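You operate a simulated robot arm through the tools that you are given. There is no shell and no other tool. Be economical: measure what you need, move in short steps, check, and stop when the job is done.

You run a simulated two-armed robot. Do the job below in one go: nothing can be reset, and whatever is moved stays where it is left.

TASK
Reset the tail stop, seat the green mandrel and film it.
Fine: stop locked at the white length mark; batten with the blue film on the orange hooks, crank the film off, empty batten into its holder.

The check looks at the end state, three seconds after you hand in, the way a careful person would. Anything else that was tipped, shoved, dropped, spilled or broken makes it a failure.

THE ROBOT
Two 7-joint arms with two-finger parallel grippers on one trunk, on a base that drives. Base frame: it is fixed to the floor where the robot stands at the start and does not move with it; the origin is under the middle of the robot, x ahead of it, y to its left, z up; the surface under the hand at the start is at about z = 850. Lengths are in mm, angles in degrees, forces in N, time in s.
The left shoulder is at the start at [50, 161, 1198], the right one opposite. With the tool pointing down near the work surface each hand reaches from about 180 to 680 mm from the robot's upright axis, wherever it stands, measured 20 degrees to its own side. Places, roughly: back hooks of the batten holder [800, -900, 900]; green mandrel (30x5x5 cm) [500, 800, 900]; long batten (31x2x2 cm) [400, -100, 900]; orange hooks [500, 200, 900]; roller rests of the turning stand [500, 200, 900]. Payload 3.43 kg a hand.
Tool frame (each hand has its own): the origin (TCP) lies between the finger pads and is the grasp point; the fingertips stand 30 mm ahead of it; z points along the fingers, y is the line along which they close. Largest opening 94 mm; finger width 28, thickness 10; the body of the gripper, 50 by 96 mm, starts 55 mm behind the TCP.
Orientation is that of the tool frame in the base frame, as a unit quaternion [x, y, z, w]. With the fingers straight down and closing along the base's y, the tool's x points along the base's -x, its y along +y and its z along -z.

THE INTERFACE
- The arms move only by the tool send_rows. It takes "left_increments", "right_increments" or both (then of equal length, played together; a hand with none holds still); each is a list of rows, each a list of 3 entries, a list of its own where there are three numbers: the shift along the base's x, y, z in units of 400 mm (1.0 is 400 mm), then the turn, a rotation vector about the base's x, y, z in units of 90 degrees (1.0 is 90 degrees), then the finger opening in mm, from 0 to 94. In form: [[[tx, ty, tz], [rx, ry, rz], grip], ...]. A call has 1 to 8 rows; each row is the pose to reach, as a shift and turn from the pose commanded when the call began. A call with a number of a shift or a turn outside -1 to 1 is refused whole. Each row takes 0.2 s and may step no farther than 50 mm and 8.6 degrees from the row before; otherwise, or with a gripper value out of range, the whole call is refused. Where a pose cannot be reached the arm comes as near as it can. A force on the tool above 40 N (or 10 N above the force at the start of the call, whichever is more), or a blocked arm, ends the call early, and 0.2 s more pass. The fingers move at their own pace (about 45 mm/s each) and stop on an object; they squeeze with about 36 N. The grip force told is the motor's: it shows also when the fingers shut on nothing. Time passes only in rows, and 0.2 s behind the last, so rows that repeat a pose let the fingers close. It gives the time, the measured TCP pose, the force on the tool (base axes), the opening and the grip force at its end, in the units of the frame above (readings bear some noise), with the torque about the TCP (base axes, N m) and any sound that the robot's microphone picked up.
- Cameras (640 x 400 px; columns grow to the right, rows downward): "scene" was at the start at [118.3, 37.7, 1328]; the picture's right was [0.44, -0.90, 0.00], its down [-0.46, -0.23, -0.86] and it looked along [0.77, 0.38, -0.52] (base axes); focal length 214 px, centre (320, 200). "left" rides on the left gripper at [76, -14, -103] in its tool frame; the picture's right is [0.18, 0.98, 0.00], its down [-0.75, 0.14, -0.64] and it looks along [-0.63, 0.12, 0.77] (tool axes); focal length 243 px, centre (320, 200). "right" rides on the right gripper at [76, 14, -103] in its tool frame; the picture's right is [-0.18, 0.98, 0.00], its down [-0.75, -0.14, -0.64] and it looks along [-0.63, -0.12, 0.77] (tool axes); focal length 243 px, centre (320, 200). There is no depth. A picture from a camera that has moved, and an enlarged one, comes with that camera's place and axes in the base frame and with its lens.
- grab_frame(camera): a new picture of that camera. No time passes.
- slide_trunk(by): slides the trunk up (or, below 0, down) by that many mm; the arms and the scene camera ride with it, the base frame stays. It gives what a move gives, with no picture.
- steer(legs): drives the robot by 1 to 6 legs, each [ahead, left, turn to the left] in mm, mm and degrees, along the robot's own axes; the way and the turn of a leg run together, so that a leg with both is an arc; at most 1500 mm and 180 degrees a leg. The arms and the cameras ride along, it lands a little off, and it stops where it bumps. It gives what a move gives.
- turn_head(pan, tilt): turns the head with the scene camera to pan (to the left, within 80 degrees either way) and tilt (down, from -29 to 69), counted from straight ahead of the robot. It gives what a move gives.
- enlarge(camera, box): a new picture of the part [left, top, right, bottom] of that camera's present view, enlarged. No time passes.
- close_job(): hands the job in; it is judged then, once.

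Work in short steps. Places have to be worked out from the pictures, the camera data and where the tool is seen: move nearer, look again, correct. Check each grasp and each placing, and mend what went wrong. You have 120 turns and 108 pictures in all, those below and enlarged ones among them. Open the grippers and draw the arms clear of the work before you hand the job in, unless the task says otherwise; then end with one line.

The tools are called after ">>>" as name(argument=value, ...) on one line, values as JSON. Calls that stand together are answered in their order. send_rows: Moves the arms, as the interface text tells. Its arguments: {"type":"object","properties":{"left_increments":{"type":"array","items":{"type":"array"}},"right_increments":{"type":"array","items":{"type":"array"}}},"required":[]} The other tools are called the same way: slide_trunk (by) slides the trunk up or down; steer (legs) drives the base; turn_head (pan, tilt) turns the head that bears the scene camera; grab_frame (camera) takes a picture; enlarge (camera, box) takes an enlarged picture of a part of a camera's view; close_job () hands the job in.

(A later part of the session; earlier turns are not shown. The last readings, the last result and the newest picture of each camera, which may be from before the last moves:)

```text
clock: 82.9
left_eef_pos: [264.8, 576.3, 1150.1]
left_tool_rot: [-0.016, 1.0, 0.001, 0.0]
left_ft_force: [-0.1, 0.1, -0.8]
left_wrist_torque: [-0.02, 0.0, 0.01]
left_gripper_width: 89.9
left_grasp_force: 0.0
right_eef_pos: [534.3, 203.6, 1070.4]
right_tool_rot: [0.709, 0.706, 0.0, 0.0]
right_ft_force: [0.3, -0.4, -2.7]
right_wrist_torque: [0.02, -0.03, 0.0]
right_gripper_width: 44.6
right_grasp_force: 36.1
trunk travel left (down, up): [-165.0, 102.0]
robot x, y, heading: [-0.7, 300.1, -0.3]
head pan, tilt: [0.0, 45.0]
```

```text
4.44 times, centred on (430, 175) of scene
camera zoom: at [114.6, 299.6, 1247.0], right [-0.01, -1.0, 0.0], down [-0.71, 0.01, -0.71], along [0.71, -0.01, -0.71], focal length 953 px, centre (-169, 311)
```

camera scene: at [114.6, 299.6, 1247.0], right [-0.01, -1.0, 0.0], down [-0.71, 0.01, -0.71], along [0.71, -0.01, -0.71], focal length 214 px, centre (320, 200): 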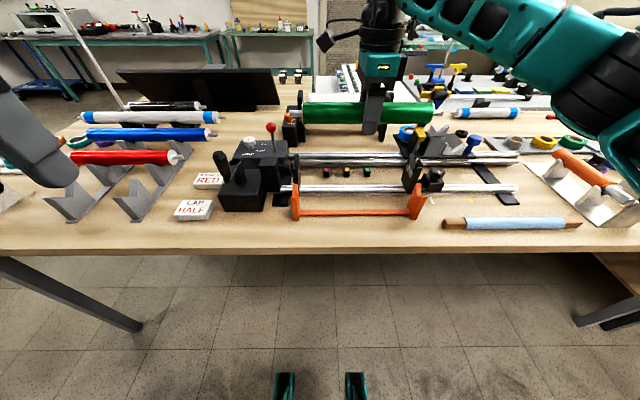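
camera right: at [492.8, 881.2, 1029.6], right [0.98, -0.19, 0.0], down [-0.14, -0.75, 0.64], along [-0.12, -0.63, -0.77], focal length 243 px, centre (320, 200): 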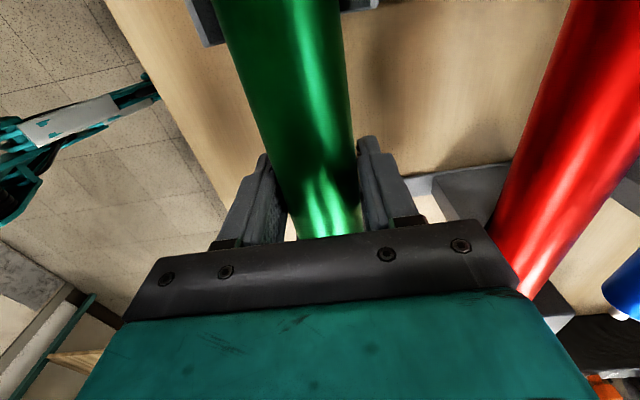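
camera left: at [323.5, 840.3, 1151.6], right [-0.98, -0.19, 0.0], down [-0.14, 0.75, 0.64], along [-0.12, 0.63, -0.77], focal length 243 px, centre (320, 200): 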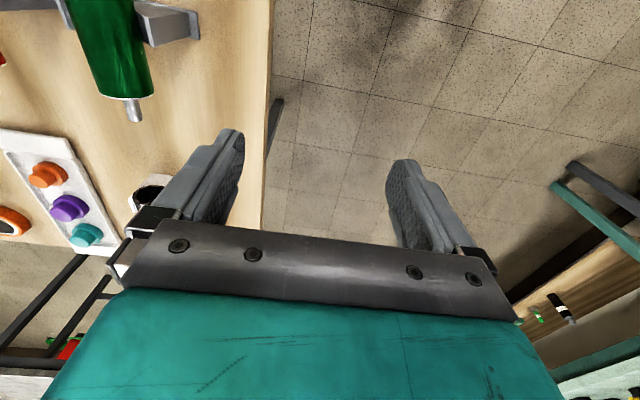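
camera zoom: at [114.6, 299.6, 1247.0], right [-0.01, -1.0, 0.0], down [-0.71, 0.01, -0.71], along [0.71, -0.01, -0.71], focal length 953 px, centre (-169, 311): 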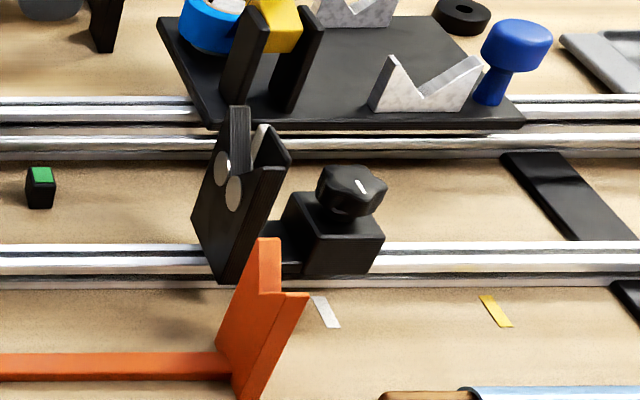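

Roller pairs from several views: centre x≈541, z≈922, head plate y≈355, tail plate y≈68. So the mandrel centre should be at y≈212 and its seated axis at z≈931. I lower to z 990 over the rests and check alignment.

>>> send_rows(right_increments=[[[0.016, 0.016, -0.07], [0, 0, 0], 38], [[0.016, 0.016, -0.14], [0, 0, 0], 38], [[0.016, 0.016, -0.2], [0, 0, 0], 38], [[0.016, 0.016, -0.2], [0, 0, 0], 38]])

>>> enlarge(camera="scene", box=[250, 115, 330, 205])

>>> enlarge(camera="scene", box=[380, 110, 460, 200])

>>> grab_frame(camera="right")

```text
clock: 83.9
left_eef_pos: [263.1, 577.0, 1151.0]
left_tool_rot: [-0.016, 1.0, 0.001, 0.0]
left_ft_force: [0.1, -0.2, 0.1]
left_wrist_torque: [-0.01, -0.01, 0.01]
left_gripper_width: 90.3
left_grasp_force: 0.0
right_eef_pos: [540.8, 208.2, 989.5]
right_tool_rot: [0.709, 0.706, 0.0, 0.0]
right_ft_force: [0.2, -0.2, -3.2]
right_wrist_torque: [-0.04, 0.04, -0.01]
right_gripper_width: 44.3
right_grasp_force: 35.7
trunk travel left (down, up): [-165.0, 102.0]
robot x, y, heading: [-1.4, 301.2, -0.4]
head pan, tilt: [0.0, 45.0]
```

```text
4.44 times, centred on (290, 160) of scene
camera zoom: at [114.5, 299.7, 1247.0], right [-0.01, -1.0, 0.0], down [-0.71, 0.01, -0.71], along [0.71, -0.01, -0.71], focal length 953 px, centre (453, 378)
```

zoom: 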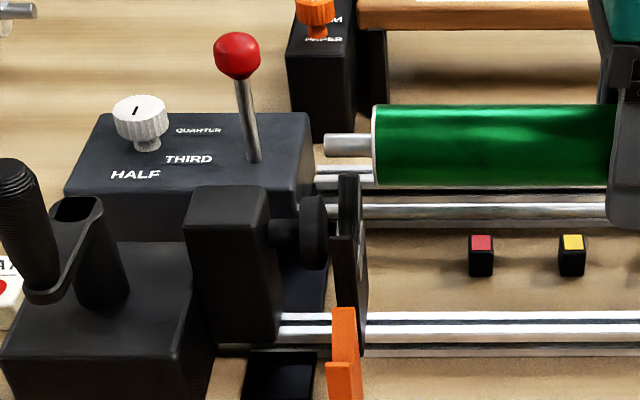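

```text
4.44 times, centred on (420, 155) of scene
camera zoom: at [114.5, 299.7, 1247.0], right [-0.01, -1.0, 0.0], down [-0.71, 0.01, -0.71], along [0.71, -0.01, -0.71], focal length 953 px, centre (-124, 400)
```

zoom: 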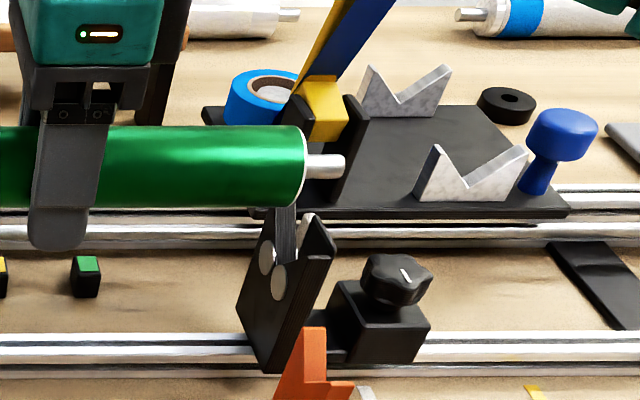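

```text
52 pictures are left
camera right: at [555.1, 284.6, 1092.3], right [0.98, -0.19, 0.0], down [-0.14, -0.75, 0.64], along [-0.12, -0.63, -0.77], focal length 243 px, centre (320, 200)
```

right: 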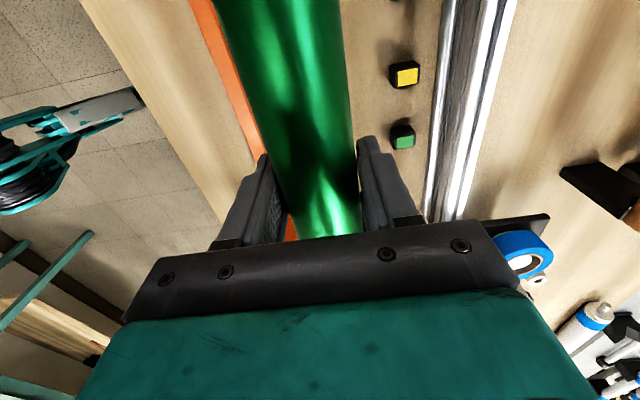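

The pin tips are at y 362 and 59, between the drive disc (≈366) and stop disc (≈55), so axially it's centred. x matches too. I lower slowly onto the rollers.

>>> send_rows(right_increments=[[[0.002, 0, -0.06], [0, 0, 0], 38], [[0.002, 0, -0.11], [0, 0, 0], 38], [[0.002, 0, -0.125], [0, 0, 0], 38], [[0.002, 0, -0.135], [0, 0, 0], 38], [[0.002, 0, -0.14], [0, 0, 0], 38]])

>>> enlarge(camera="scene", box=[250, 115, 330, 205])

>>> enlarge(camera="scene", box=[380, 110, 460, 200])

```text
clock: 85.1
left_eef_pos: [262.2, 576.7, 1151.6]
left_tool_rot: [-0.017, 1.0, 0.001, 0.001]
left_ft_force: [-0.5, 0.6, 0.7]
left_wrist_torque: [0.0, 0.02, 0.03]
left_gripper_width: 90.0
left_grasp_force: 0.1
right_eef_pos: [539.4, 208.8, 937.0]
right_tool_rot: [0.708, 0.706, 0.002, 0.0]
right_ft_force: [-4.2, -0.9, 8.6]
right_wrist_torque: [0.48, -0.06, 0.19]
right_gripper_width: 45.0
right_grasp_force: 36.2
trunk travel left (down, up): [-165.0, 102.0]
robot x, y, heading: [-5.4, 302.2, -0.3]
head pan, tilt: [0.0, 45.0]
```

```text
4.44 times, centred on (290, 160) of scene
camera zoom: at [113.0, 299.7, 1247.4], right [-0.01, -1.0, 0.0], down [-0.71, 0.01, -0.71], along [0.71, -0.01, -0.71], focal length 953 px, centre (453, 378)
```

zoom: 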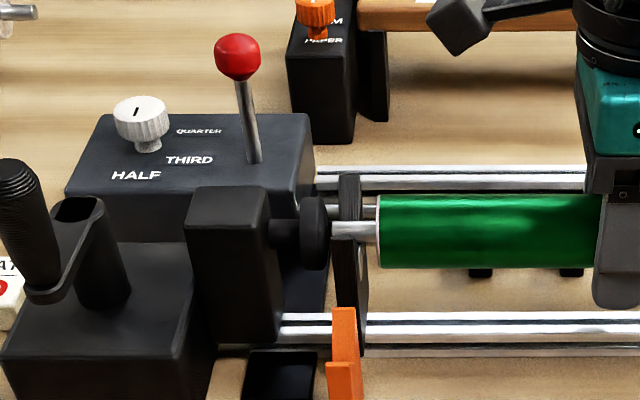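

```text
4.44 times, centred on (420, 155) of scene
camera zoom: at [113.0, 299.7, 1247.4], right [-0.01, -1.0, 0.0], down [-0.71, 0.01, -0.71], along [0.71, -0.01, -0.71], focal length 953 px, centre (-124, 400)
```

zoom: 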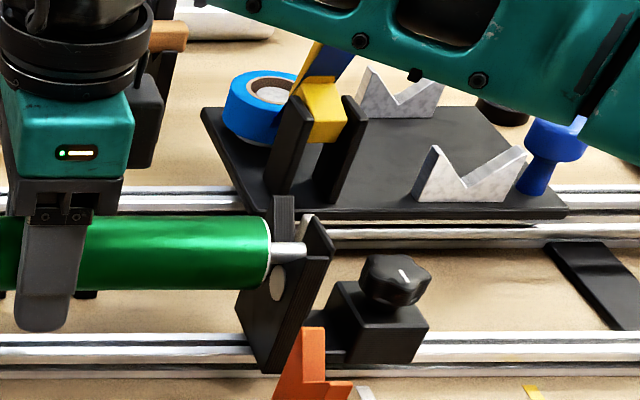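

Contact was felt, more at the head end. I press about 3 mm further, gently, to settle both ends, then check.

>>> send_rows(right_increments=[[[0, 0, -0.004], [0, 0, 0], 38], [[0, 0, -0.008], [0, 0, 0], 38], [[0, 0, -0.008], [0, 0, 0], 38]])

>>> enlarge(camera="scene", box=[265, 140, 305, 185])

>>> enlarge(camera="scene", box=[400, 145, 440, 190])

```text
clock: 85.9
left_eef_pos: [260.4, 578.4, 1151.9]
left_tool_rot: [-0.017, 1.0, 0.0, 0.002]
left_ft_force: [-0.2, -0.2, 0.4]
left_wrist_torque: [-0.05, -0.03, -0.02]
left_gripper_width: 90.2
left_grasp_force: 0.0
right_eef_pos: [539.9, 209.0, 936.4]
right_tool_rot: [0.708, 0.706, 0.003, 0.003]
right_ft_force: [-6.0, -1.1, 32.1]
right_wrist_torque: [-0.36, -0.11, 0.2]
right_gripper_width: 44.7
right_grasp_force: 35.9
trunk travel left (down, up): [-165.0, 102.0]
robot x, y, heading: [-5.8, 302.9, -0.3]
head pan, tilt: [0.0, 45.0]
```

```text
8.89 times, centred on (285, 162) of scene
camera zoom: at [111.0, 300.1, 1247.8], right [-0.01, -1.0, 0.0], down [-0.7, 0.0, -0.71], along [0.71, -0.01, -0.7], focal length 1906 px, centre (631, 533)
```

zoom: 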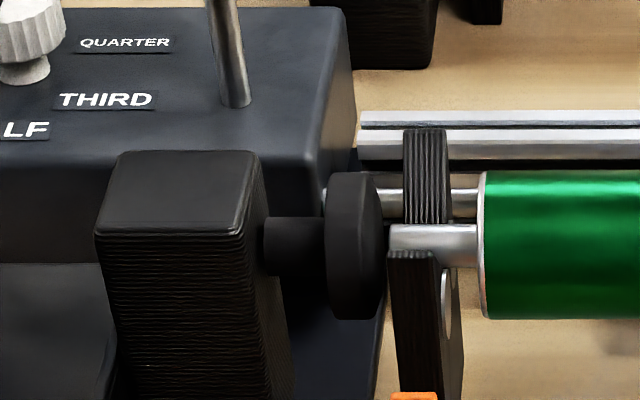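

```text
8.89 times, centred on (420, 168) of scene
camera zoom: at [111.0, 300.1, 1247.8], right [-0.01, -1.0, 0.0], down [-0.7, 0.0, -0.71], along [0.71, -0.01, -0.7], focal length 1906 px, centre (-569, 489)
```

zoom: 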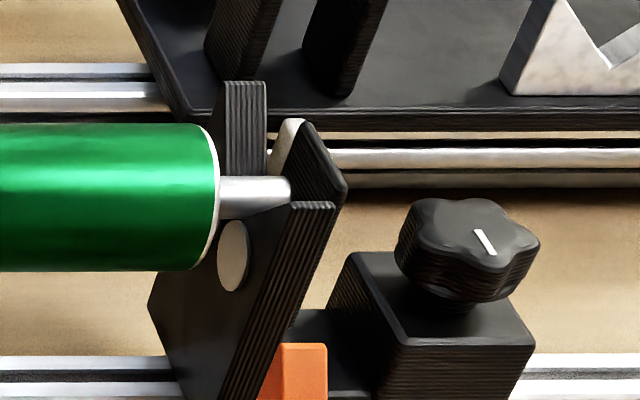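

Both pins sit on their rollers inside the forks, between the drive disc and the stop disc. I relieve the press, open and rise.

>>> send_rows(right_increments=[[[0, 0, 0.007], [0, 0, 0], 38], [[0, 0, 0.007], [0, 0, 0], 60], [[0, 0, 0.007], [0, 0, 0], 80], [[0, 0, 0.007], [0, 0, 0], 90], [[0, 0, 0.06], [0, 0, 0], 90], [[0, 0, 0.16], [0, 0, 0], 90], [[0, 0, 0.27], [0, 0, 0], 90], [[-0.05, -0.05, 0.35], [0, 0, 0], 90]])

>>> grab_frame(camera="scene")

>>> enlarge(camera="scene", box=[260, 130, 450, 240])

```text
clock: 87.7
left_eef_pos: [263.1, 576.5, 1151.0]
left_tool_rot: [-0.016, 1.0, 0.0, 0.0]
left_ft_force: [0.4, 0.4, 0.3]
left_wrist_torque: [-0.02, -0.01, 0.0]
left_gripper_width: 89.9
left_grasp_force: 0.0
right_eef_pos: [520.1, 187.9, 1070.7]
right_tool_rot: [0.709, 0.705, 0.001, -0.001]
right_ft_force: [-0.6, -0.5, 0.8]
right_wrist_torque: [0.01, -0.01, 0.01]
right_gripper_width: 90.2
right_grasp_force: 0.1
trunk travel left (down, up): [-165.0, 102.0]
robot x, y, heading: [-1.0, 299.8, -0.5]
head pan, tilt: [0.0, 45.0]
```

```text
47 pictures are left
camera scene: at [113.9, 299.2, 1247.1], right [-0.01, -1.0, 0.0], down [-0.71, 0.01, -0.71], along [0.71, -0.01, -0.71], focal length 214 px, centre (320, 200)
```

scene: 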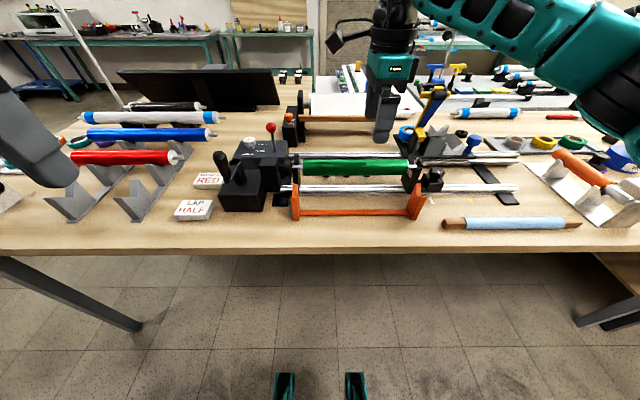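

```text
3.37 times, centred on (355, 185) of scene
camera zoom: at [113.9, 299.2, 1247.1], right [-0.01, -1.0, 0.0], down [-0.71, 0.01, -0.71], along [0.71, -0.01, -0.71], focal length 722 px, centre (202, 250)
```

zoom: 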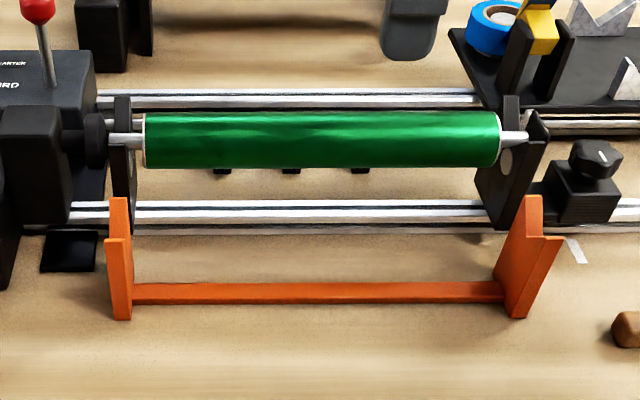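

The mandrel is seated. Next is the batten, lying along y at about (423, -144), z≈861. I back up and drive right so it's at the right arm's good spot.

>>> steer(legs=[[-116, 0, 0.4], [0, -349, 0]])

>>> turn_head(pan=-10, tilt=45)

>>> grab_frame(camera="right")

>>> enlarge(camera="scene", box=[240, 130, 460, 270])

```text
clock: 92.1
left_eef_pos: [145.4, 231.3, 1151.3]
left_tool_rot: [-0.019, 1.0, 0.0, 0.0]
left_ft_force: [0.1, 0.0, 0.5]
left_wrist_torque: [-0.01, -0.02, 0.02]
left_gripper_width: 90.1
left_grasp_force: 0.0
right_eef_pos: [404.0, -155.1, 1070.2]
right_tool_rot: [0.707, 0.707, 0.0, 0.0]
right_ft_force: [-1.1, -0.9, -0.9]
right_wrist_torque: [-0.02, 0.03, 0.0]
right_gripper_width: 89.8
right_grasp_force: 0.1
trunk travel left (down, up): [-165.0, 102.0]
robot x, y, heading: [-120.0, -46.7, 0.1]
head pan, tilt: [0.0, 45.0]
```

```text
clock: 92.9
left_eef_pos: [145.6, 230.5, 1151.5]
left_tool_rot: [-0.019, 1.0, 0.0, 0.0]
left_ft_force: [0.2, -1.0, 0.4]
left_wrist_torque: [-0.03, 0.02, 0.02]
left_gripper_width: 90.0
left_grasp_force: 0.0
right_eef_pos: [405.2, -156.1, 1070.8]
right_tool_rot: [0.707, 0.707, 0.0, 0.0]
right_ft_force: [0.2, -0.4, 0.1]
right_wrist_torque: [0.02, 0.01, 0.03]
right_gripper_width: 89.8
right_grasp_force: 0.1
trunk travel left (down, up): [-165.0, 102.0]
robot x, y, heading: [-120.9, -44.7, 0.1]
head pan, tilt: [-10.0, 45.0]
```

```text
45 pictures are left
camera right: at [419.3, -79.6, 1173.0], right [0.98, -0.18, 0.0], down [-0.14, -0.75, 0.64], along [-0.12, -0.63, -0.77], focal length 243 px, centre (320, 200)
```

right: 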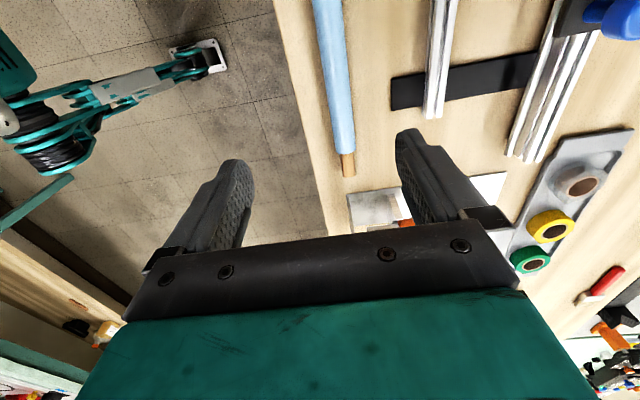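

```text
2.86 times, centred on (350, 200) of scene
camera zoom: at [-4.0, -61.2, 1247.1], right [-0.17, -0.98, 0.0], down [-0.7, 0.12, -0.71], along [0.7, -0.12, -0.71], focal length 613 px, centre (234, 200)
```

zoom: 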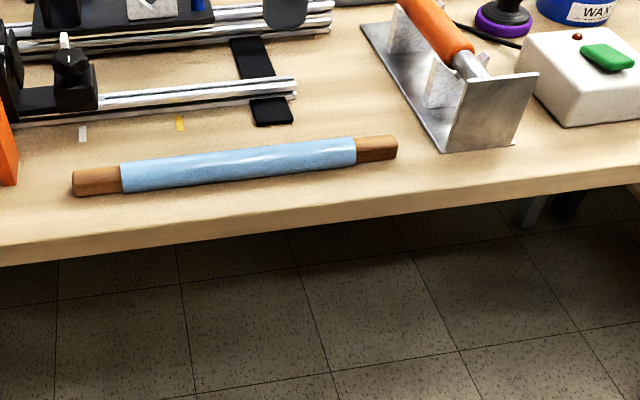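

The batten centre is confirmed at (423, -143). I descend to TCP z≈886, with the tips just above the table.

>>> send_rows(right_increments=[[[0.045, 0.032, -0.08], [0, 0, 0], 60], [[0.045, 0.032, -0.18], [0, 0, 0], 60], [[0.045, 0.032, -0.28], [0, 0, 0], 60], [[0.045, 0.032, -0.37], [0, 0, 0], 60], [[0.045, 0.032, -0.42], [0, 0, 0], 60], [[0.045, 0.032, -0.455], [0, 0, 0], 60], [[0.045, 0.032, -0.455], [0, 0, 0], 60]])

>>> enlarge(camera="scene", box=[240, 130, 420, 250])

>>> enlarge(camera="right", box=[200, 30, 440, 230])

```text
clock: 94.5
left_eef_pos: [145.4, 231.6, 1150.9]
left_tool_rot: [-0.02, 1.0, 0.0, 0.0]
left_ft_force: [0.0, -0.1, 0.5]
left_wrist_torque: [-0.02, 0.01, -0.01]
left_gripper_width: 89.9
left_grasp_force: 0.1
right_eef_pos: [424.1, -143.0, 887.8]
right_tool_rot: [0.706, 0.708, 0.0, 0.0]
right_ft_force: [-0.5, 0.4, -0.1]
right_wrist_torque: [0.01, 0.01, -0.03]
right_gripper_width: 59.8
right_grasp_force: 0.1
trunk travel left (down, up): [-165.0, 102.0]
robot x, y, heading: [-124.8, -44.1, -0.1]
head pan, tilt: [-10.0, 45.0]
```

```text
3.33 times, centred on (330, 190) of scene
camera zoom: at [-4.0, -61.3, 1247.1], right [-0.18, -0.98, 0.0], down [-0.7, 0.12, -0.71], along [0.7, -0.12, -0.71], focal length 715 px, centre (287, 233)
```

zoom: 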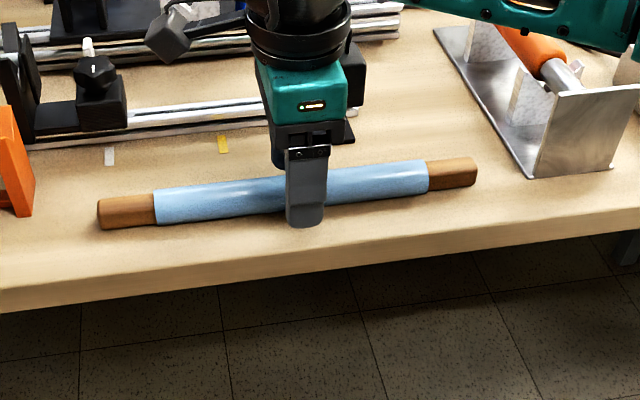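

```text
2.00 times, centred on (320, 130) of right
camera zoom: at [437.9, -66.6, 990.6], right [0.98, -0.18, 0.0], down [-0.14, -0.75, 0.64], along [-0.12, -0.63, -0.77], focal length 485 px, centre (320, 340)
```

zoom: 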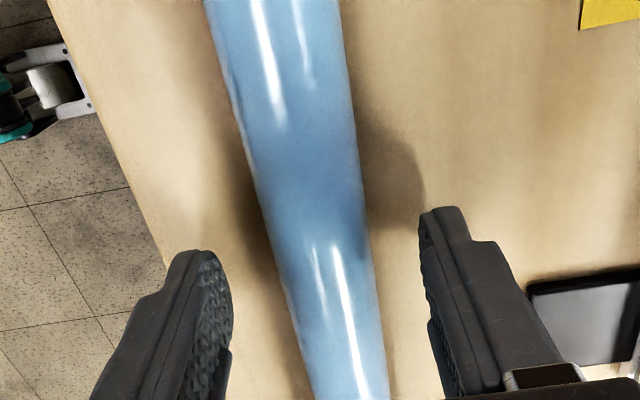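

Straddled and centred. I close on it and lift.

>>> send_rows(right_increments=[[[0, 0, -0.004], [0, 0, 0], 40], [[0, 0, -0.004], [0, 0, 0], 20], [[0, 0, -0.004], [0, 0, 0], 12], [[0, 0, -0.004], [0, 0, 0], 12], [[0, 0, -0.004], [0, 0, 0], 12]])

>>> send_rows(right_increments=[[[0, 0, 0.03], [0, 0, 0], 12], [[0, 0, 0.1], [0, 0, 0], 12], [[0, 0, 0.2], [0, 0, 0], 12], [[0, 0, 0.3], [0, 0, 0], 12], [[0, 0, 0.4], [0, 0, 0], 12]])

>>> enlarge(camera="scene", box=[220, 70, 460, 240])

```text
clock: 95.7
left_eef_pos: [144.7, 232.1, 1151.8]
left_tool_rot: [-0.02, 1.0, 0.0, 0.001]
left_ft_force: [0.0, 0.4, 0.0]
left_wrist_torque: [0.01, -0.04, -0.02]
left_gripper_width: 89.9
left_grasp_force: 0.1
right_eef_pos: [423.1, -143.9, 887.8]
right_tool_rot: [0.706, 0.708, 0.0, 0.0]
right_ft_force: [-0.7, 0.7, 0.0]
right_wrist_torque: [0.05, 0.0, 0.01]
right_gripper_width: 18.7
right_grasp_force: 35.7
trunk travel left (down, up): [-165.0, 102.0]
robot x, y, heading: [-119.8, -47.1, -0.1]
head pan, tilt: [-10.0, 45.0]
```

```text
clock: 96.9
left_eef_pos: [144.8, 231.8, 1151.0]
left_tool_rot: [-0.019, 1.0, 0.0, 0.001]
left_ft_force: [0.3, 0.1, 0.1]
left_wrist_torque: [0.03, 0.04, 0.0]
left_gripper_width: 90.0
left_grasp_force: 0.0
right_eef_pos: [422.7, -142.2, 1047.7]
right_tool_rot: [0.706, 0.708, 0.0, 0.0]
right_ft_force: [-0.2, -0.7, -0.8]
right_wrist_torque: [-0.01, 0.01, 0.0]
right_gripper_width: 19.0
right_grasp_force: 35.9
trunk travel left (down, up): [-165.0, 102.0]
robot x, y, heading: [-120.1, -43.4, 0.0]
head pan, tilt: [-10.0, 45.0]
```

```text
2.35 times, centred on (340, 155) of scene
camera zoom: at [-4.2, -61.2, 1247.1], right [-0.17, -0.98, 0.0], down [-0.7, 0.12, -0.71], along [0.7, -0.12, -0.71], focal length 505 px, centre (273, 306)
```

zoom: 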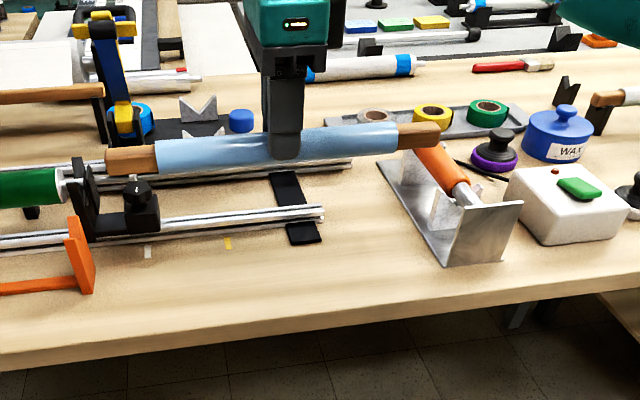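

The batten is lifted level. I drive left so it comes over the orange hooks.

>>> steer(legs=[[0, 354, 0]])

>>> turn_head(pan=0, tilt=42)

>>> enlarge(camera="scene", box=[250, 110, 450, 235])

```text
clock: 100.5
left_eef_pos: [147.7, 584.2, 1150.5]
left_tool_rot: [-0.016, 1.0, 0.0, 0.0]
left_ft_force: [0.2, 0.6, -0.1]
left_wrist_torque: [0.01, 0.02, 0.0]
left_gripper_width: 90.1
left_grasp_force: 0.1
right_eef_pos: [423.5, 210.0, 1046.1]
right_tool_rot: [0.709, 0.706, -0.001, 0.001]
right_ft_force: [-0.7, 0.2, -0.4]
right_wrist_torque: [0.01, -0.03, -0.03]
right_gripper_width: 19.1
right_grasp_force: 36.1
trunk travel left (down, up): [-165.0, 102.0]
robot x, y, heading: [-120.0, 309.9, -0.8]
head pan, tilt: [-10.0, 45.0]
```

```text
clock: 101.3
left_eef_pos: [147.4, 585.0, 1150.6]
left_tool_rot: [-0.017, 1.0, 0.0, 0.0]
left_ft_force: [0.0, -0.1, 0.0]
left_wrist_torque: [-0.02, -0.01, 0.0]
left_gripper_width: 89.9
left_grasp_force: 0.0
right_eef_pos: [423.2, 209.2, 1047.4]
right_tool_rot: [0.708, 0.706, 0.0, -0.001]
right_ft_force: [0.6, -0.3, -0.9]
right_wrist_torque: [-0.01, 0.02, -0.01]
right_gripper_width: 18.9
right_grasp_force: 36.0
trunk travel left (down, up): [-165.0, 102.0]
robot x, y, heading: [-119.9, 307.0, -0.3]
head pan, tilt: [0.0, 42.0]
```

```text
3.20 times, centred on (350, 172) of scene
camera zoom: at [1.0, 306.4, 1251.4], right [-0.01, -1.0, 0.0], down [-0.67, 0.0, -0.74], along [0.74, -0.01, -0.67], focal length 686 px, centre (224, 288)
```

zoom: 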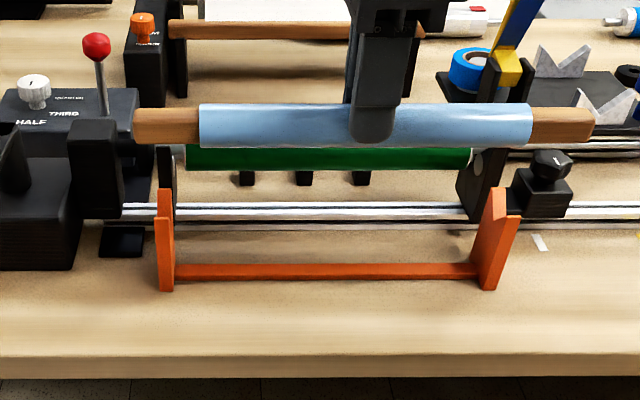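

The batten spans y 52–366 and the hook centre is y≈212, so I need +3.5 mm in y and +40 in x. I move over the notches and lower to just above.

>>> send_rows(right_increments=[[[0.05, 0.009, 0], [0, 0, 0], 12], [[0.1, 0.009, -0.04], [0, 0, 0], 12], [[0.1, 0.009, -0.12], [0, 0, 0], 12], [[0.1, 0.009, -0.19], [0, 0, 0], 12], [[0.1, 0.009, -0.19], [0, 0, 0], 12]])

>>> enlarge(camera="scene", box=[250, 130, 330, 200])

>>> enlarge(camera="scene", box=[370, 130, 450, 200])

```text
clock: 102.5
left_eef_pos: [147.8, 583.7, 1151.3]
left_tool_rot: [-0.017, 1.0, 0.0, 0.001]
left_ft_force: [0.5, 0.2, 0.1]
left_wrist_torque: [-0.01, -0.04, -0.02]
left_gripper_width: 90.0
left_grasp_force: 0.0
right_eef_pos: [464.2, 212.2, 971.6]
right_tool_rot: [0.709, 0.706, 0.0, 0.0]
right_ft_force: [-0.5, 0.5, -1.1]
right_wrist_torque: [0.0, -0.01, 0.02]
right_gripper_width: 18.9
right_grasp_force: 36.0
trunk travel left (down, up): [-165.0, 102.0]
robot x, y, heading: [-120.7, 308.6, -0.2]
head pan, tilt: [0.0, 42.0]
```

```text
5.71 times, centred on (290, 165) of scene
camera zoom: at [0.9, 306.4, 1251.4], right [-0.01, -1.0, 0.0], down [-0.67, 0.0, -0.74], along [0.74, 0.0, -0.67], focal length 1226 px, centre (491, 400)
```

zoom: 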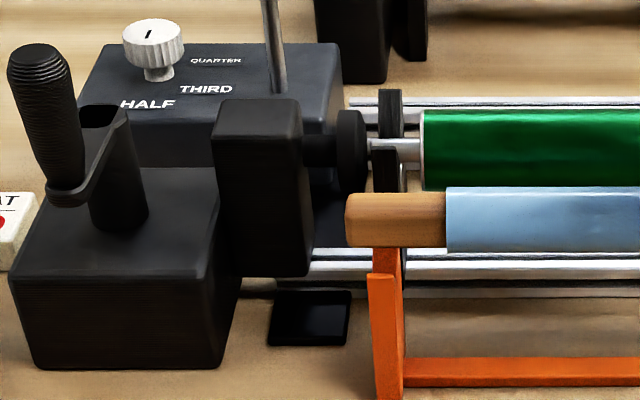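

```text
5.71 times, centred on (410, 165) of scene
camera zoom: at [0.9, 306.4, 1251.4], right [-0.01, -1.0, 0.0], down [-0.67, 0.0, -0.74], along [0.74, 0.0, -0.67], focal length 1226 px, centre (-194, 400)
```

zoom: 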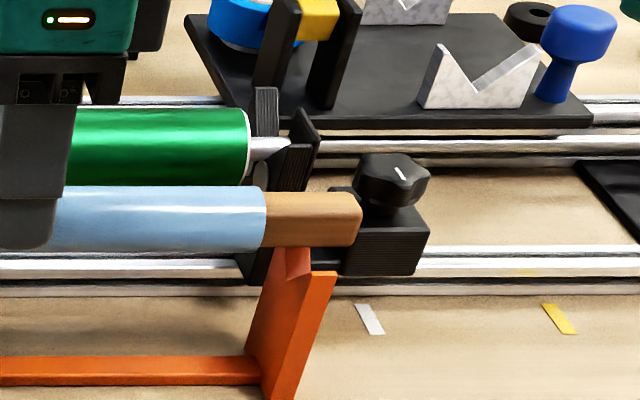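

The batten is just above the V hooks with good overhang at both ends. I lower in small steps until contact.

>>> send_rows(right_increments=[[[0, 0, -0.02], [0, 0, 0], 12], [[0, 0, -0.035], [0, 0, 0], 12], [[0, 0, -0.045], [0, 0, 0], 12], [[0, 0, -0.055], [0, 0, 0], 12], [[0, 0, -0.055], [0, 0, 0], 12]])

>>> enlarge(camera="scene", box=[250, 130, 330, 200])

>>> enlarge(camera="scene", box=[370, 130, 450, 200])

```text
clock: 103.7
left_eef_pos: [146.9, 584.3, 1152.1]
left_tool_rot: [-0.016, 1.0, -0.001, 0.001]
left_ft_force: [0.1, 0.0, 0.7]
left_wrist_torque: [0.01, 0.04, -0.02]
left_gripper_width: 89.9
left_grasp_force: 0.0
right_eef_pos: [464.7, 212.5, 956.5]
right_tool_rot: [0.709, 0.705, 0.006, 0.003]
right_ft_force: [8.4, -3.1, 34.0]
right_wrist_torque: [-0.23, -0.3, 0.32]
right_gripper_width: 18.9
right_grasp_force: 35.9
trunk travel left (down, up): [-165.0, 102.0]
robot x, y, heading: [-119.9, 311.6, -0.6]
head pan, tilt: [0.0, 42.0]
```

```text
5.71 times, centred on (290, 165) of scene
camera zoom: at [-1.2, 306.7, 1252.1], right [-0.01, -1.0, 0.0], down [-0.67, 0.0, -0.74], along [0.74, 0.0, -0.67], focal length 1226 px, centre (491, 400)
```

zoom: 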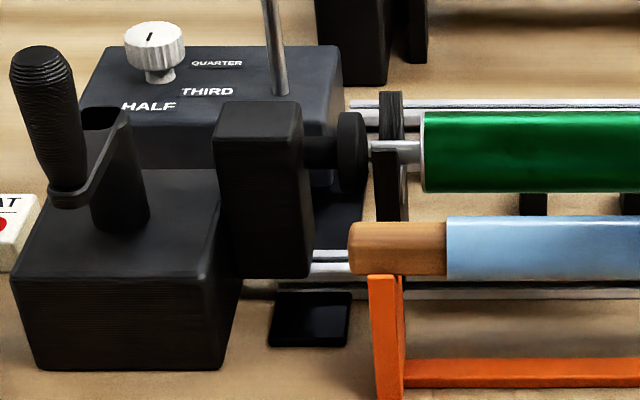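

```text
5.71 times, centred on (410, 165) of scene
camera zoom: at [-1.2, 306.7, 1252.1], right [-0.01, -1.0, 0.0], down [-0.67, 0.0, -0.74], along [0.74, 0.0, -0.67], focal length 1226 px, centre (-194, 400)
```

zoom: 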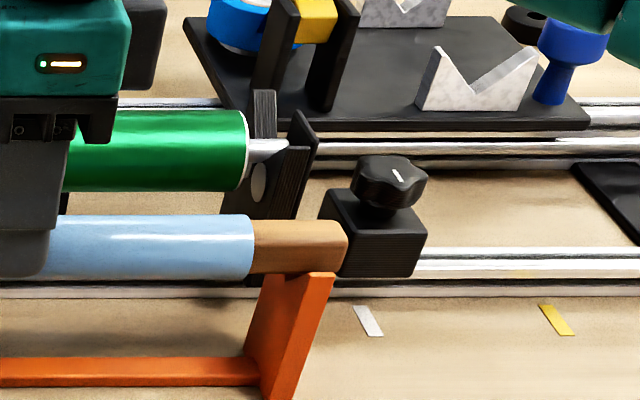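

Contact comes with a +x side force, so the notch is a bit further back. I lift slightly, shift +6 mm in x and lower again.

>>> send_rows(right_increments=[[[0, 0, 0.025], [0, 0, 0], 12], [[0.015, 0, 0.025], [0, 0, 0], 12], [[0.015, 0, 0.01], [0, 0, 0], 12], [[0.015, 0, 0.0], [0, 0, 0], 12], [[0.015, 0, 0.0], [0, 0, 0], 12]])

```text
clock: 104.9
left_eef_pos: [143.4, 583.8, 1152.5]
left_tool_rot: [-0.017, 1.0, 0.0, 0.004]
left_ft_force: [0.1, 0.2, -0.3]
left_wrist_torque: [-0.01, -0.03, 0.03]
left_gripper_width: 89.9
left_grasp_force: 0.1
right_eef_pos: [465.6, 212.8, 956.2]
right_tool_rot: [0.708, 0.706, 0.003, 0.001]
right_ft_force: [-26.0, -2.9, 37.1]
right_wrist_torque: [-0.06, 0.63, 0.12]
right_gripper_width: 19.3
right_grasp_force: 36.1
trunk travel left (down, up): [-165.0, 102.0]
robot x, y, heading: [-120.1, 311.5, -0.5]
head pan, tilt: [0.0, 42.0]
```

It was pushed back to x≈465.5 from both sides, so the batten is in the V of the hooks. I relieve the load, open modestly (mandrel nearby) and rise.

>>> send_rows(right_increments=[[[-0.012, 0, 0.01], [0, 0, 0], 12], [[-0.012, 0, 0.01], [0, 0, 0], 30], [[-0.012, 0, 0.01], [0, 0, 0], 46], [[-0.012, 0, 0.01], [0, 0, 0], 46], [[-0.012, 0, 0.06], [0, 0, 0], 46], [[-0.012, 0, 0.15], [0, 0, 0], 46], [[-0.03, -0.02, 0.24], [0, 0, 0], 46], [[-0.1, -0.1, 0.28], [0, 0, 0], 46]])

>>> enlarge(camera="scene", box=[250, 115, 450, 240])

```text
clock: 106.7
left_eef_pos: [146.5, 583.8, 1151.4]
left_tool_rot: [-0.016, 1.0, 0.001, 0.001]
left_ft_force: [-1.2, 0.6, -0.6]
left_wrist_torque: [0.04, 0.0, -0.02]
left_gripper_width: 90.0
left_grasp_force: 0.1
right_eef_pos: [430.0, 173.0, 1061.8]
right_tool_rot: [0.708, 0.706, 0.001, -0.001]
right_ft_force: [0.6, 0.0, 1.0]
right_wrist_torque: [0.02, -0.01, 0.0]
right_gripper_width: 46.0
right_grasp_force: 0.1
trunk travel left (down, up): [-165.0, 102.0]
robot x, y, heading: [-121.3, 305.5, -0.7]
head pan, tilt: [0.0, 42.0]
```

```text
3.20 times, centred on (350, 178) of scene
camera zoom: at [0.5, 305.5, 1251.4], right [-0.01, -1.0, 0.0], down [-0.67, 0.01, -0.74], along [0.74, 0.0, -0.67], focal length 686 px, centre (224, 272)
```

zoom: 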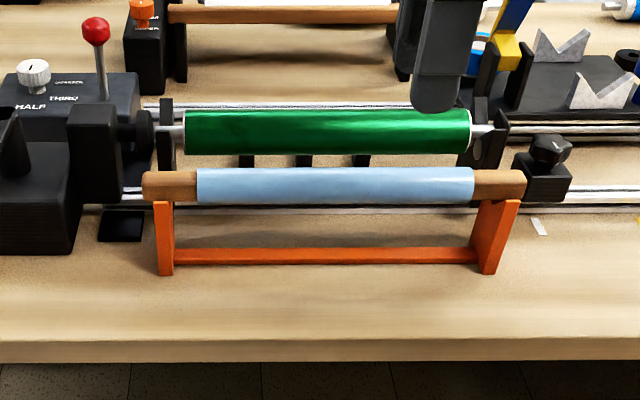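

The batten sits level on the orange hooks. Triangulating the crank gives a vertical hub axis at about (517, 490) with the upright handle at about (458, 489), z 965–1022, radius 60. I raise the right hand, turn it back to yaw 0 and drive left.

>>> send_rows(right_increments=[[[0, 0, 0.05], [0, 0, 0.09], 60], [[0, 0, 0.1], [0, 0, 0.18], 60], [[0, 0, 0.15], [0, 0, 0.27], 60], [[0, 0, 0.2], [0, 0, 0.36], 60], [[0, 0, 0.2], [0, 0, 0.45], 60], [[0, 0, 0.2], [0, 0, 0.54], 60], [[0, 0, 0.2], [0, 0, 0.63], 60], [[0, 0, 0.2], [0, 0, 0.72], 60]])

>>> steer(legs=[[0, 278, 0.5], [95, 0, 0]])

>>> send_rows(right_increments=[[[0, 0, 0], [0, 0, 0.09], 60], [[0, 0, 0], [0, 0, 0.18], 60], [[0, 0, 0], [0, 0, 0.27], 60]])

>>> turn_head(pan=-10, tilt=42)

>>> grab_frame(camera="scene")

```text
clock: 108.5
left_eef_pos: [147.4, 584.5, 1151.5]
left_tool_rot: [-0.017, 1.0, 0.0, 0.0]
left_ft_force: [0.4, -0.1, -0.9]
left_wrist_torque: [-0.02, 0.01, 0.0]
left_gripper_width: 90.2
left_grasp_force: 0.0
right_eef_pos: [429.9, 173.2, 1139.4]
right_tool_rot: [0.218, 0.976, 0.0, 0.001]
right_ft_force: [-0.3, -1.3, -0.4]
right_wrist_torque: [0.03, 0.0, 0.02]
right_gripper_width: 60.1
right_grasp_force: 0.0
trunk travel left (down, up): [-165.0, 102.0]
robot x, y, heading: [-126.3, 310.7, -0.3]
head pan, tilt: [0.0, 42.0]
```

```text
clock: 112.2
left_eef_pos: [242.4, 864.5, 1151.2]
left_tool_rot: [-0.02, 1.0, 0.0, 0.0]
left_ft_force: [-0.9, 0.0, 0.5]
left_wrist_torque: [0.02, -0.03, 0.02]
left_gripper_width: 89.9
left_grasp_force: 0.2
right_eef_pos: [526.6, 455.3, 1140.2]
right_tool_rot: [0.217, 0.976, 0.0, 0.0]
right_ft_force: [0.7, -0.3, 0.1]
right_wrist_torque: [-0.02, 0.02, -0.01]
right_gripper_width: 60.0
right_grasp_force: 0.1
trunk travel left (down, up): [-165.0, 102.0]
robot x, y, heading: [-23.2, 586.5, -0.2]
head pan, tilt: [0.0, 42.0]
```

```text
clock: 113.0
left_eef_pos: [240.6, 863.2, 1151.3]
left_tool_rot: [-0.02, 1.0, 0.0, 0.001]
left_ft_force: [-0.8, 0.3, 0.2]
left_wrist_torque: [0.03, 0.02, 0.03]
left_gripper_width: 89.8
left_grasp_force: 0.0
right_eef_pos: [525.6, 455.3, 1140.7]
right_tool_rot: [0.005, 1.0, 0.0, 0.0]
right_ft_force: [-1.5, 0.2, 0.4]
right_wrist_torque: [0.03, -0.01, -0.03]
right_gripper_width: 60.0
right_grasp_force: 0.0
trunk travel left (down, up): [-165.0, 102.0]
robot x, y, heading: [-22.0, 584.4, 0.2]
head pan, tilt: [0.0, 42.0]
```

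```text
clock: 113.7
left_eef_pos: [241.4, 863.1, 1151.0]
left_tool_rot: [-0.02, 1.0, 0.001, 0.001]
left_ft_force: [0.3, -0.2, -0.5]
left_wrist_torque: [0.0, 0.01, -0.02]
left_gripper_width: 90.0
left_grasp_force: 0.0
right_eef_pos: [527.7, 455.3, 1141.1]
right_tool_rot: [0.006, 1.0, 0.001, 0.0]
right_ft_force: [0.8, 0.3, 0.0]
right_wrist_torque: [-0.03, 0.01, 0.02]
right_gripper_width: 60.2
right_grasp_force: 0.0
trunk travel left (down, up): [-165.0, 102.0]
robot x, y, heading: [-23.7, 587.3, -0.0]
head pan, tilt: [-10.0, 42.0]
```

```text
34 pictures are left
camera scene: at [95.5, 571.0, 1251.4], right [-0.17, -0.98, 0.0], down [-0.66, 0.12, -0.74], along [0.73, -0.13, -0.67], focal length 214 px, centre (320, 200)
```

scene: 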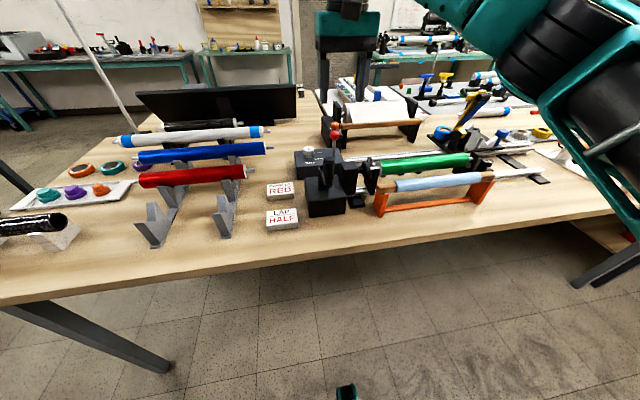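

I refine the crank position with one zoom.

>>> enlarge(camera="scene", box=[290, 140, 390, 220])

```text
5.00 times, centred on (340, 180) of scene
camera zoom: at [95.5, 571.0, 1251.4], right [-0.17, -0.98, 0.0], down [-0.66, 0.12, -0.74], along [0.73, -0.13, -0.67], focal length 1072 px, centre (220, 300)
```

zoom: 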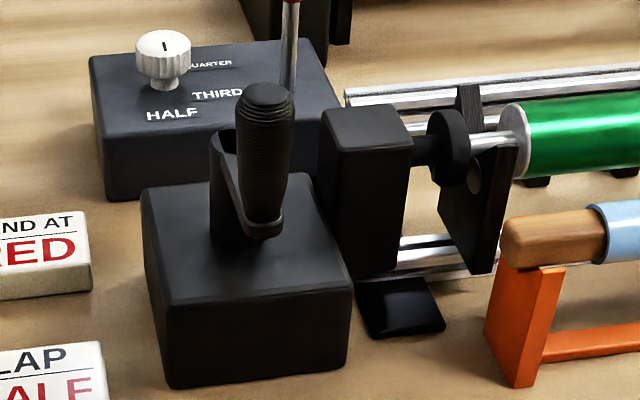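

The prediction matches: handle axis at about (462, 489), top z 1022. I go over it, lower to TCP z≈1003 and grip.

>>> send_rows(right_increments=[[[-0.08, 0.04, 0], [0, 0, 0], 60], [[-0.163, 0.085, -0.03], [0, 0, 0], 60], [[-0.163, 0.085, -0.13], [0, 0, 0], 60], [[-0.163, 0.085, -0.23], [0, 0, 0], 60], [[-0.163, 0.085, -0.345], [0, 0, 0], 60], [[-0.163, 0.085, -0.345], [0, 0, 0], 40], [[-0.163, 0.085, -0.345], [0, 0, 0], 18], [[-0.163, 0.085, -0.345], [0, 0, 0], 18]])

>>> send_rows(right_increments=[[[0, 0, 0], [0, 0, 0], 18], [[0, 0, 0], [0, 0, 0], 18]])

>>> enlarge(camera="scene", box=[290, 130, 390, 210])

```text
clock: 115.5
left_eef_pos: [241.0, 862.9, 1151.0]
left_tool_rot: [-0.02, 1.0, 0.0, 0.001]
left_ft_force: [-0.3, -0.2, 0.2]
left_wrist_torque: [-0.04, 0.02, -0.01]
left_gripper_width: 89.8
left_grasp_force: 0.1
right_eef_pos: [462.5, 488.1, 1004.2]
right_tool_rot: [0.007, 1.0, 0.0, 0.0]
right_ft_force: [-0.9, -0.1, -1.8]
right_wrist_torque: [-0.01, -0.31, -0.02]
right_gripper_width: 22.2
right_grasp_force: 28.6
trunk travel left (down, up): [-165.0, 102.0]
robot x, y, heading: [-23.5, 586.7, -0.3]
head pan, tilt: [-10.0, 42.0]
```

```text
clock: 116.1
left_eef_pos: [241.8, 862.0, 1151.3]
left_tool_rot: [-0.019, 1.0, 0.0, 0.001]
left_ft_force: [-0.6, 0.1, 0.0]
left_wrist_torque: [-0.02, 0.02, 0.04]
left_gripper_width: 90.0
left_grasp_force: 0.0
right_eef_pos: [462.4, 487.8, 1003.3]
right_tool_rot: [0.006, 1.0, 0.0, 0.0]
right_ft_force: [-2.0, -0.1, -3.4]
right_wrist_torque: [-0.04, -0.33, -0.01]
right_gripper_width: 21.8
right_grasp_force: 45.2
trunk travel left (down, up): [-165.0, 102.0]
robot x, y, heading: [-20.3, 587.1, 0.1]
head pan, tilt: [-10.0, 42.0]
```

```text
5.00 times, centred on (340, 170) of scene
camera zoom: at [95.6, 570.8, 1251.3], right [-0.17, -0.98, 0.0], down [-0.66, 0.12, -0.74], along [0.73, -0.13, -0.67], focal length 1072 px, centre (220, 350)
```

zoom: 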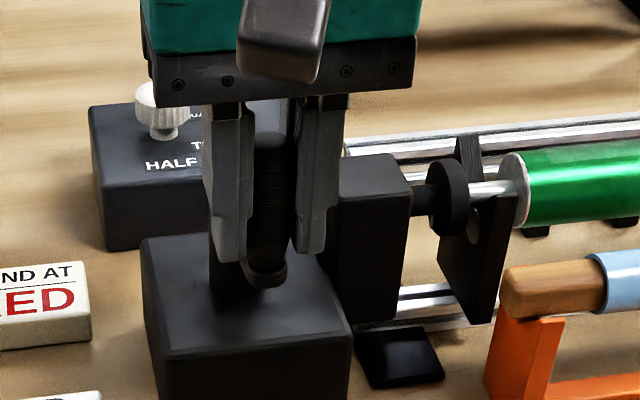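

The handle is gripped. I start a clockwise test arc of 60° (radius ≈55 about the hub) to check forces.

>>> send_rows(right_increments=[[[0.0047, 0.0356, 0], [0, 0, 0], 18], [[0.0184, 0.0688, 0], [0, 0, 0], 18], [[0.0403, 0.0972, 0], [0, 0, 0], 18], [[0.0688, 0.1191, 0], [0, 0, 0], 18]])

```text
clock: 117.1
left_eef_pos: [241.2, 865.1, 1150.5]
left_tool_rot: [-0.02, 1.0, 0.0, 0.0]
left_ft_force: [-0.4, 0.2, 0.6]
left_wrist_torque: [-0.04, 0.01, -0.02]
left_gripper_width: 89.8
left_grasp_force: 0.0
right_eef_pos: [490.0, 537.8, 1002.1]
right_tool_rot: [0.006, 1.0, 0.0, -0.001]
right_ft_force: [-1.2, 3.9, -2.8]
right_wrist_torque: [-0.12, 0.94, 0.03]
right_gripper_width: 22.0
right_grasp_force: 44.9
trunk travel left (down, up): [-165.0, 102.0]
robot x, y, heading: [-25.4, 590.6, 0.2]
head pan, tilt: [-10.0, 42.0]
```

Low forces and it turns freely. I continue clockwise 240° and look at the film.

>>> send_rows(right_increments=[[[0.07, 0.0188, 0], [0, 0, 0], 18], [[0.14, 0, 0], [0, 0, 0], 18], [[0.1912, -0.0512, 0], [0, 0, 0], 18], [[0.21, -0.1212, 0], [0, 0, 0], 18], [[0.1912, -0.1912, 0], [0, 0, 0], 18], [[0.14, -0.2424, 0], [0, 0, 0], 18], [[0.07, -0.2612, 0], [0, 0, 0], 18], [[0, -0.2424, 0], [0, 0, 0], 18]])

>>> enlarge(camera="scene", box=[300, 120, 520, 240])

```text
clock: 118.9
left_eef_pos: [243.0, 866.0, 1149.2]
left_tool_rot: [-0.021, 1.0, -0.001, -0.001]
left_ft_force: [-0.5, -0.2, -0.1]
left_wrist_torque: [-0.03, -0.02, 0.01]
left_gripper_width: 89.7
left_grasp_force: 0.0
right_eef_pos: [491.3, 442.5, 1002.7]
right_tool_rot: [0.005, 1.0, 0.001, 0.0]
right_ft_force: [9.8, 17.4, -6.0]
right_wrist_torque: [-0.4, 0.95, 0.04]
right_gripper_width: 22.0
right_grasp_force: 45.2
trunk travel left (down, up): [-165.0, 102.0]
robot x, y, heading: [-23.2, 587.0, 0.1]
head pan, tilt: [-10.0, 42.0]
```

```text
2.91 times, centred on (410, 180) of scene
camera zoom: at [97.6, 573.1, 1251.1], right [-0.17, -0.99, 0.0], down [-0.66, 0.11, -0.74], along [0.73, -0.13, -0.67], focal length 624 px, centre (58, 258)
```

zoom: 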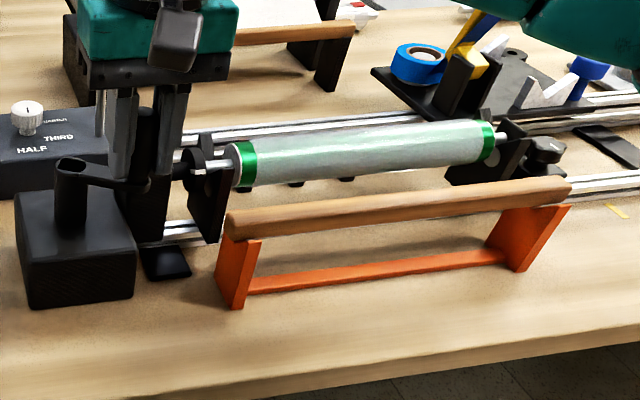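

The film has come off the batten (bare wood now) and wraps the green mandrel. I complete the revolution so the handle ends at its starting place.

>>> send_rows(right_increments=[[[-0.025, 0.03, 0], [0, 0, 0], 18], [[-0.048, 0.058, 0], [0, 0, 0], 18], [[-0.063, 0.092, 0], [0, 0, 0], 18], [[-0.067, 0.126, 0], [0, 0, 0], 18], [[-0.067, 0.126, 0], [0, 0, 0], 18]])

>>> enlarge(camera="scene", box=[370, 130, 500, 220])

```text
clock: 120.1
left_eef_pos: [242.6, 863.4, 1150.9]
left_tool_rot: [-0.02, 1.0, 0.001, 0.001]
left_ft_force: [0.0, 0.1, -0.1]
left_wrist_torque: [-0.02, 0.02, -0.02]
left_gripper_width: 90.1
left_grasp_force: 0.1
right_eef_pos: [463.6, 489.7, 1002.7]
right_tool_rot: [0.007, 1.0, 0.0, -0.001]
right_ft_force: [5.8, -0.2, -6.8]
right_wrist_torque: [-0.17, -0.38, -0.02]
right_gripper_width: 21.9
right_grasp_force: 45.1
trunk travel left (down, up): [-165.0, 102.0]
robot x, y, heading: [-25.7, 588.2, 0.1]
head pan, tilt: [-10.0, 42.0]
```

```text
4.44 times, centred on (435, 175) of scene
camera zoom: at [96.5, 570.7, 1251.3], right [-0.17, -0.98, 0.0], down [-0.66, 0.12, -0.74], along [0.73, -0.13, -0.67], focal length 953 px, centre (-191, 311)
```

zoom: 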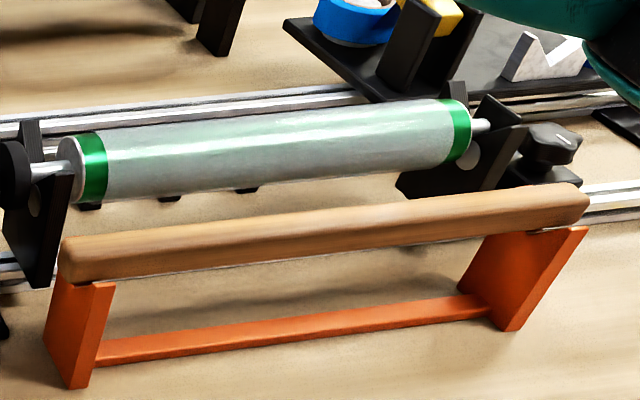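

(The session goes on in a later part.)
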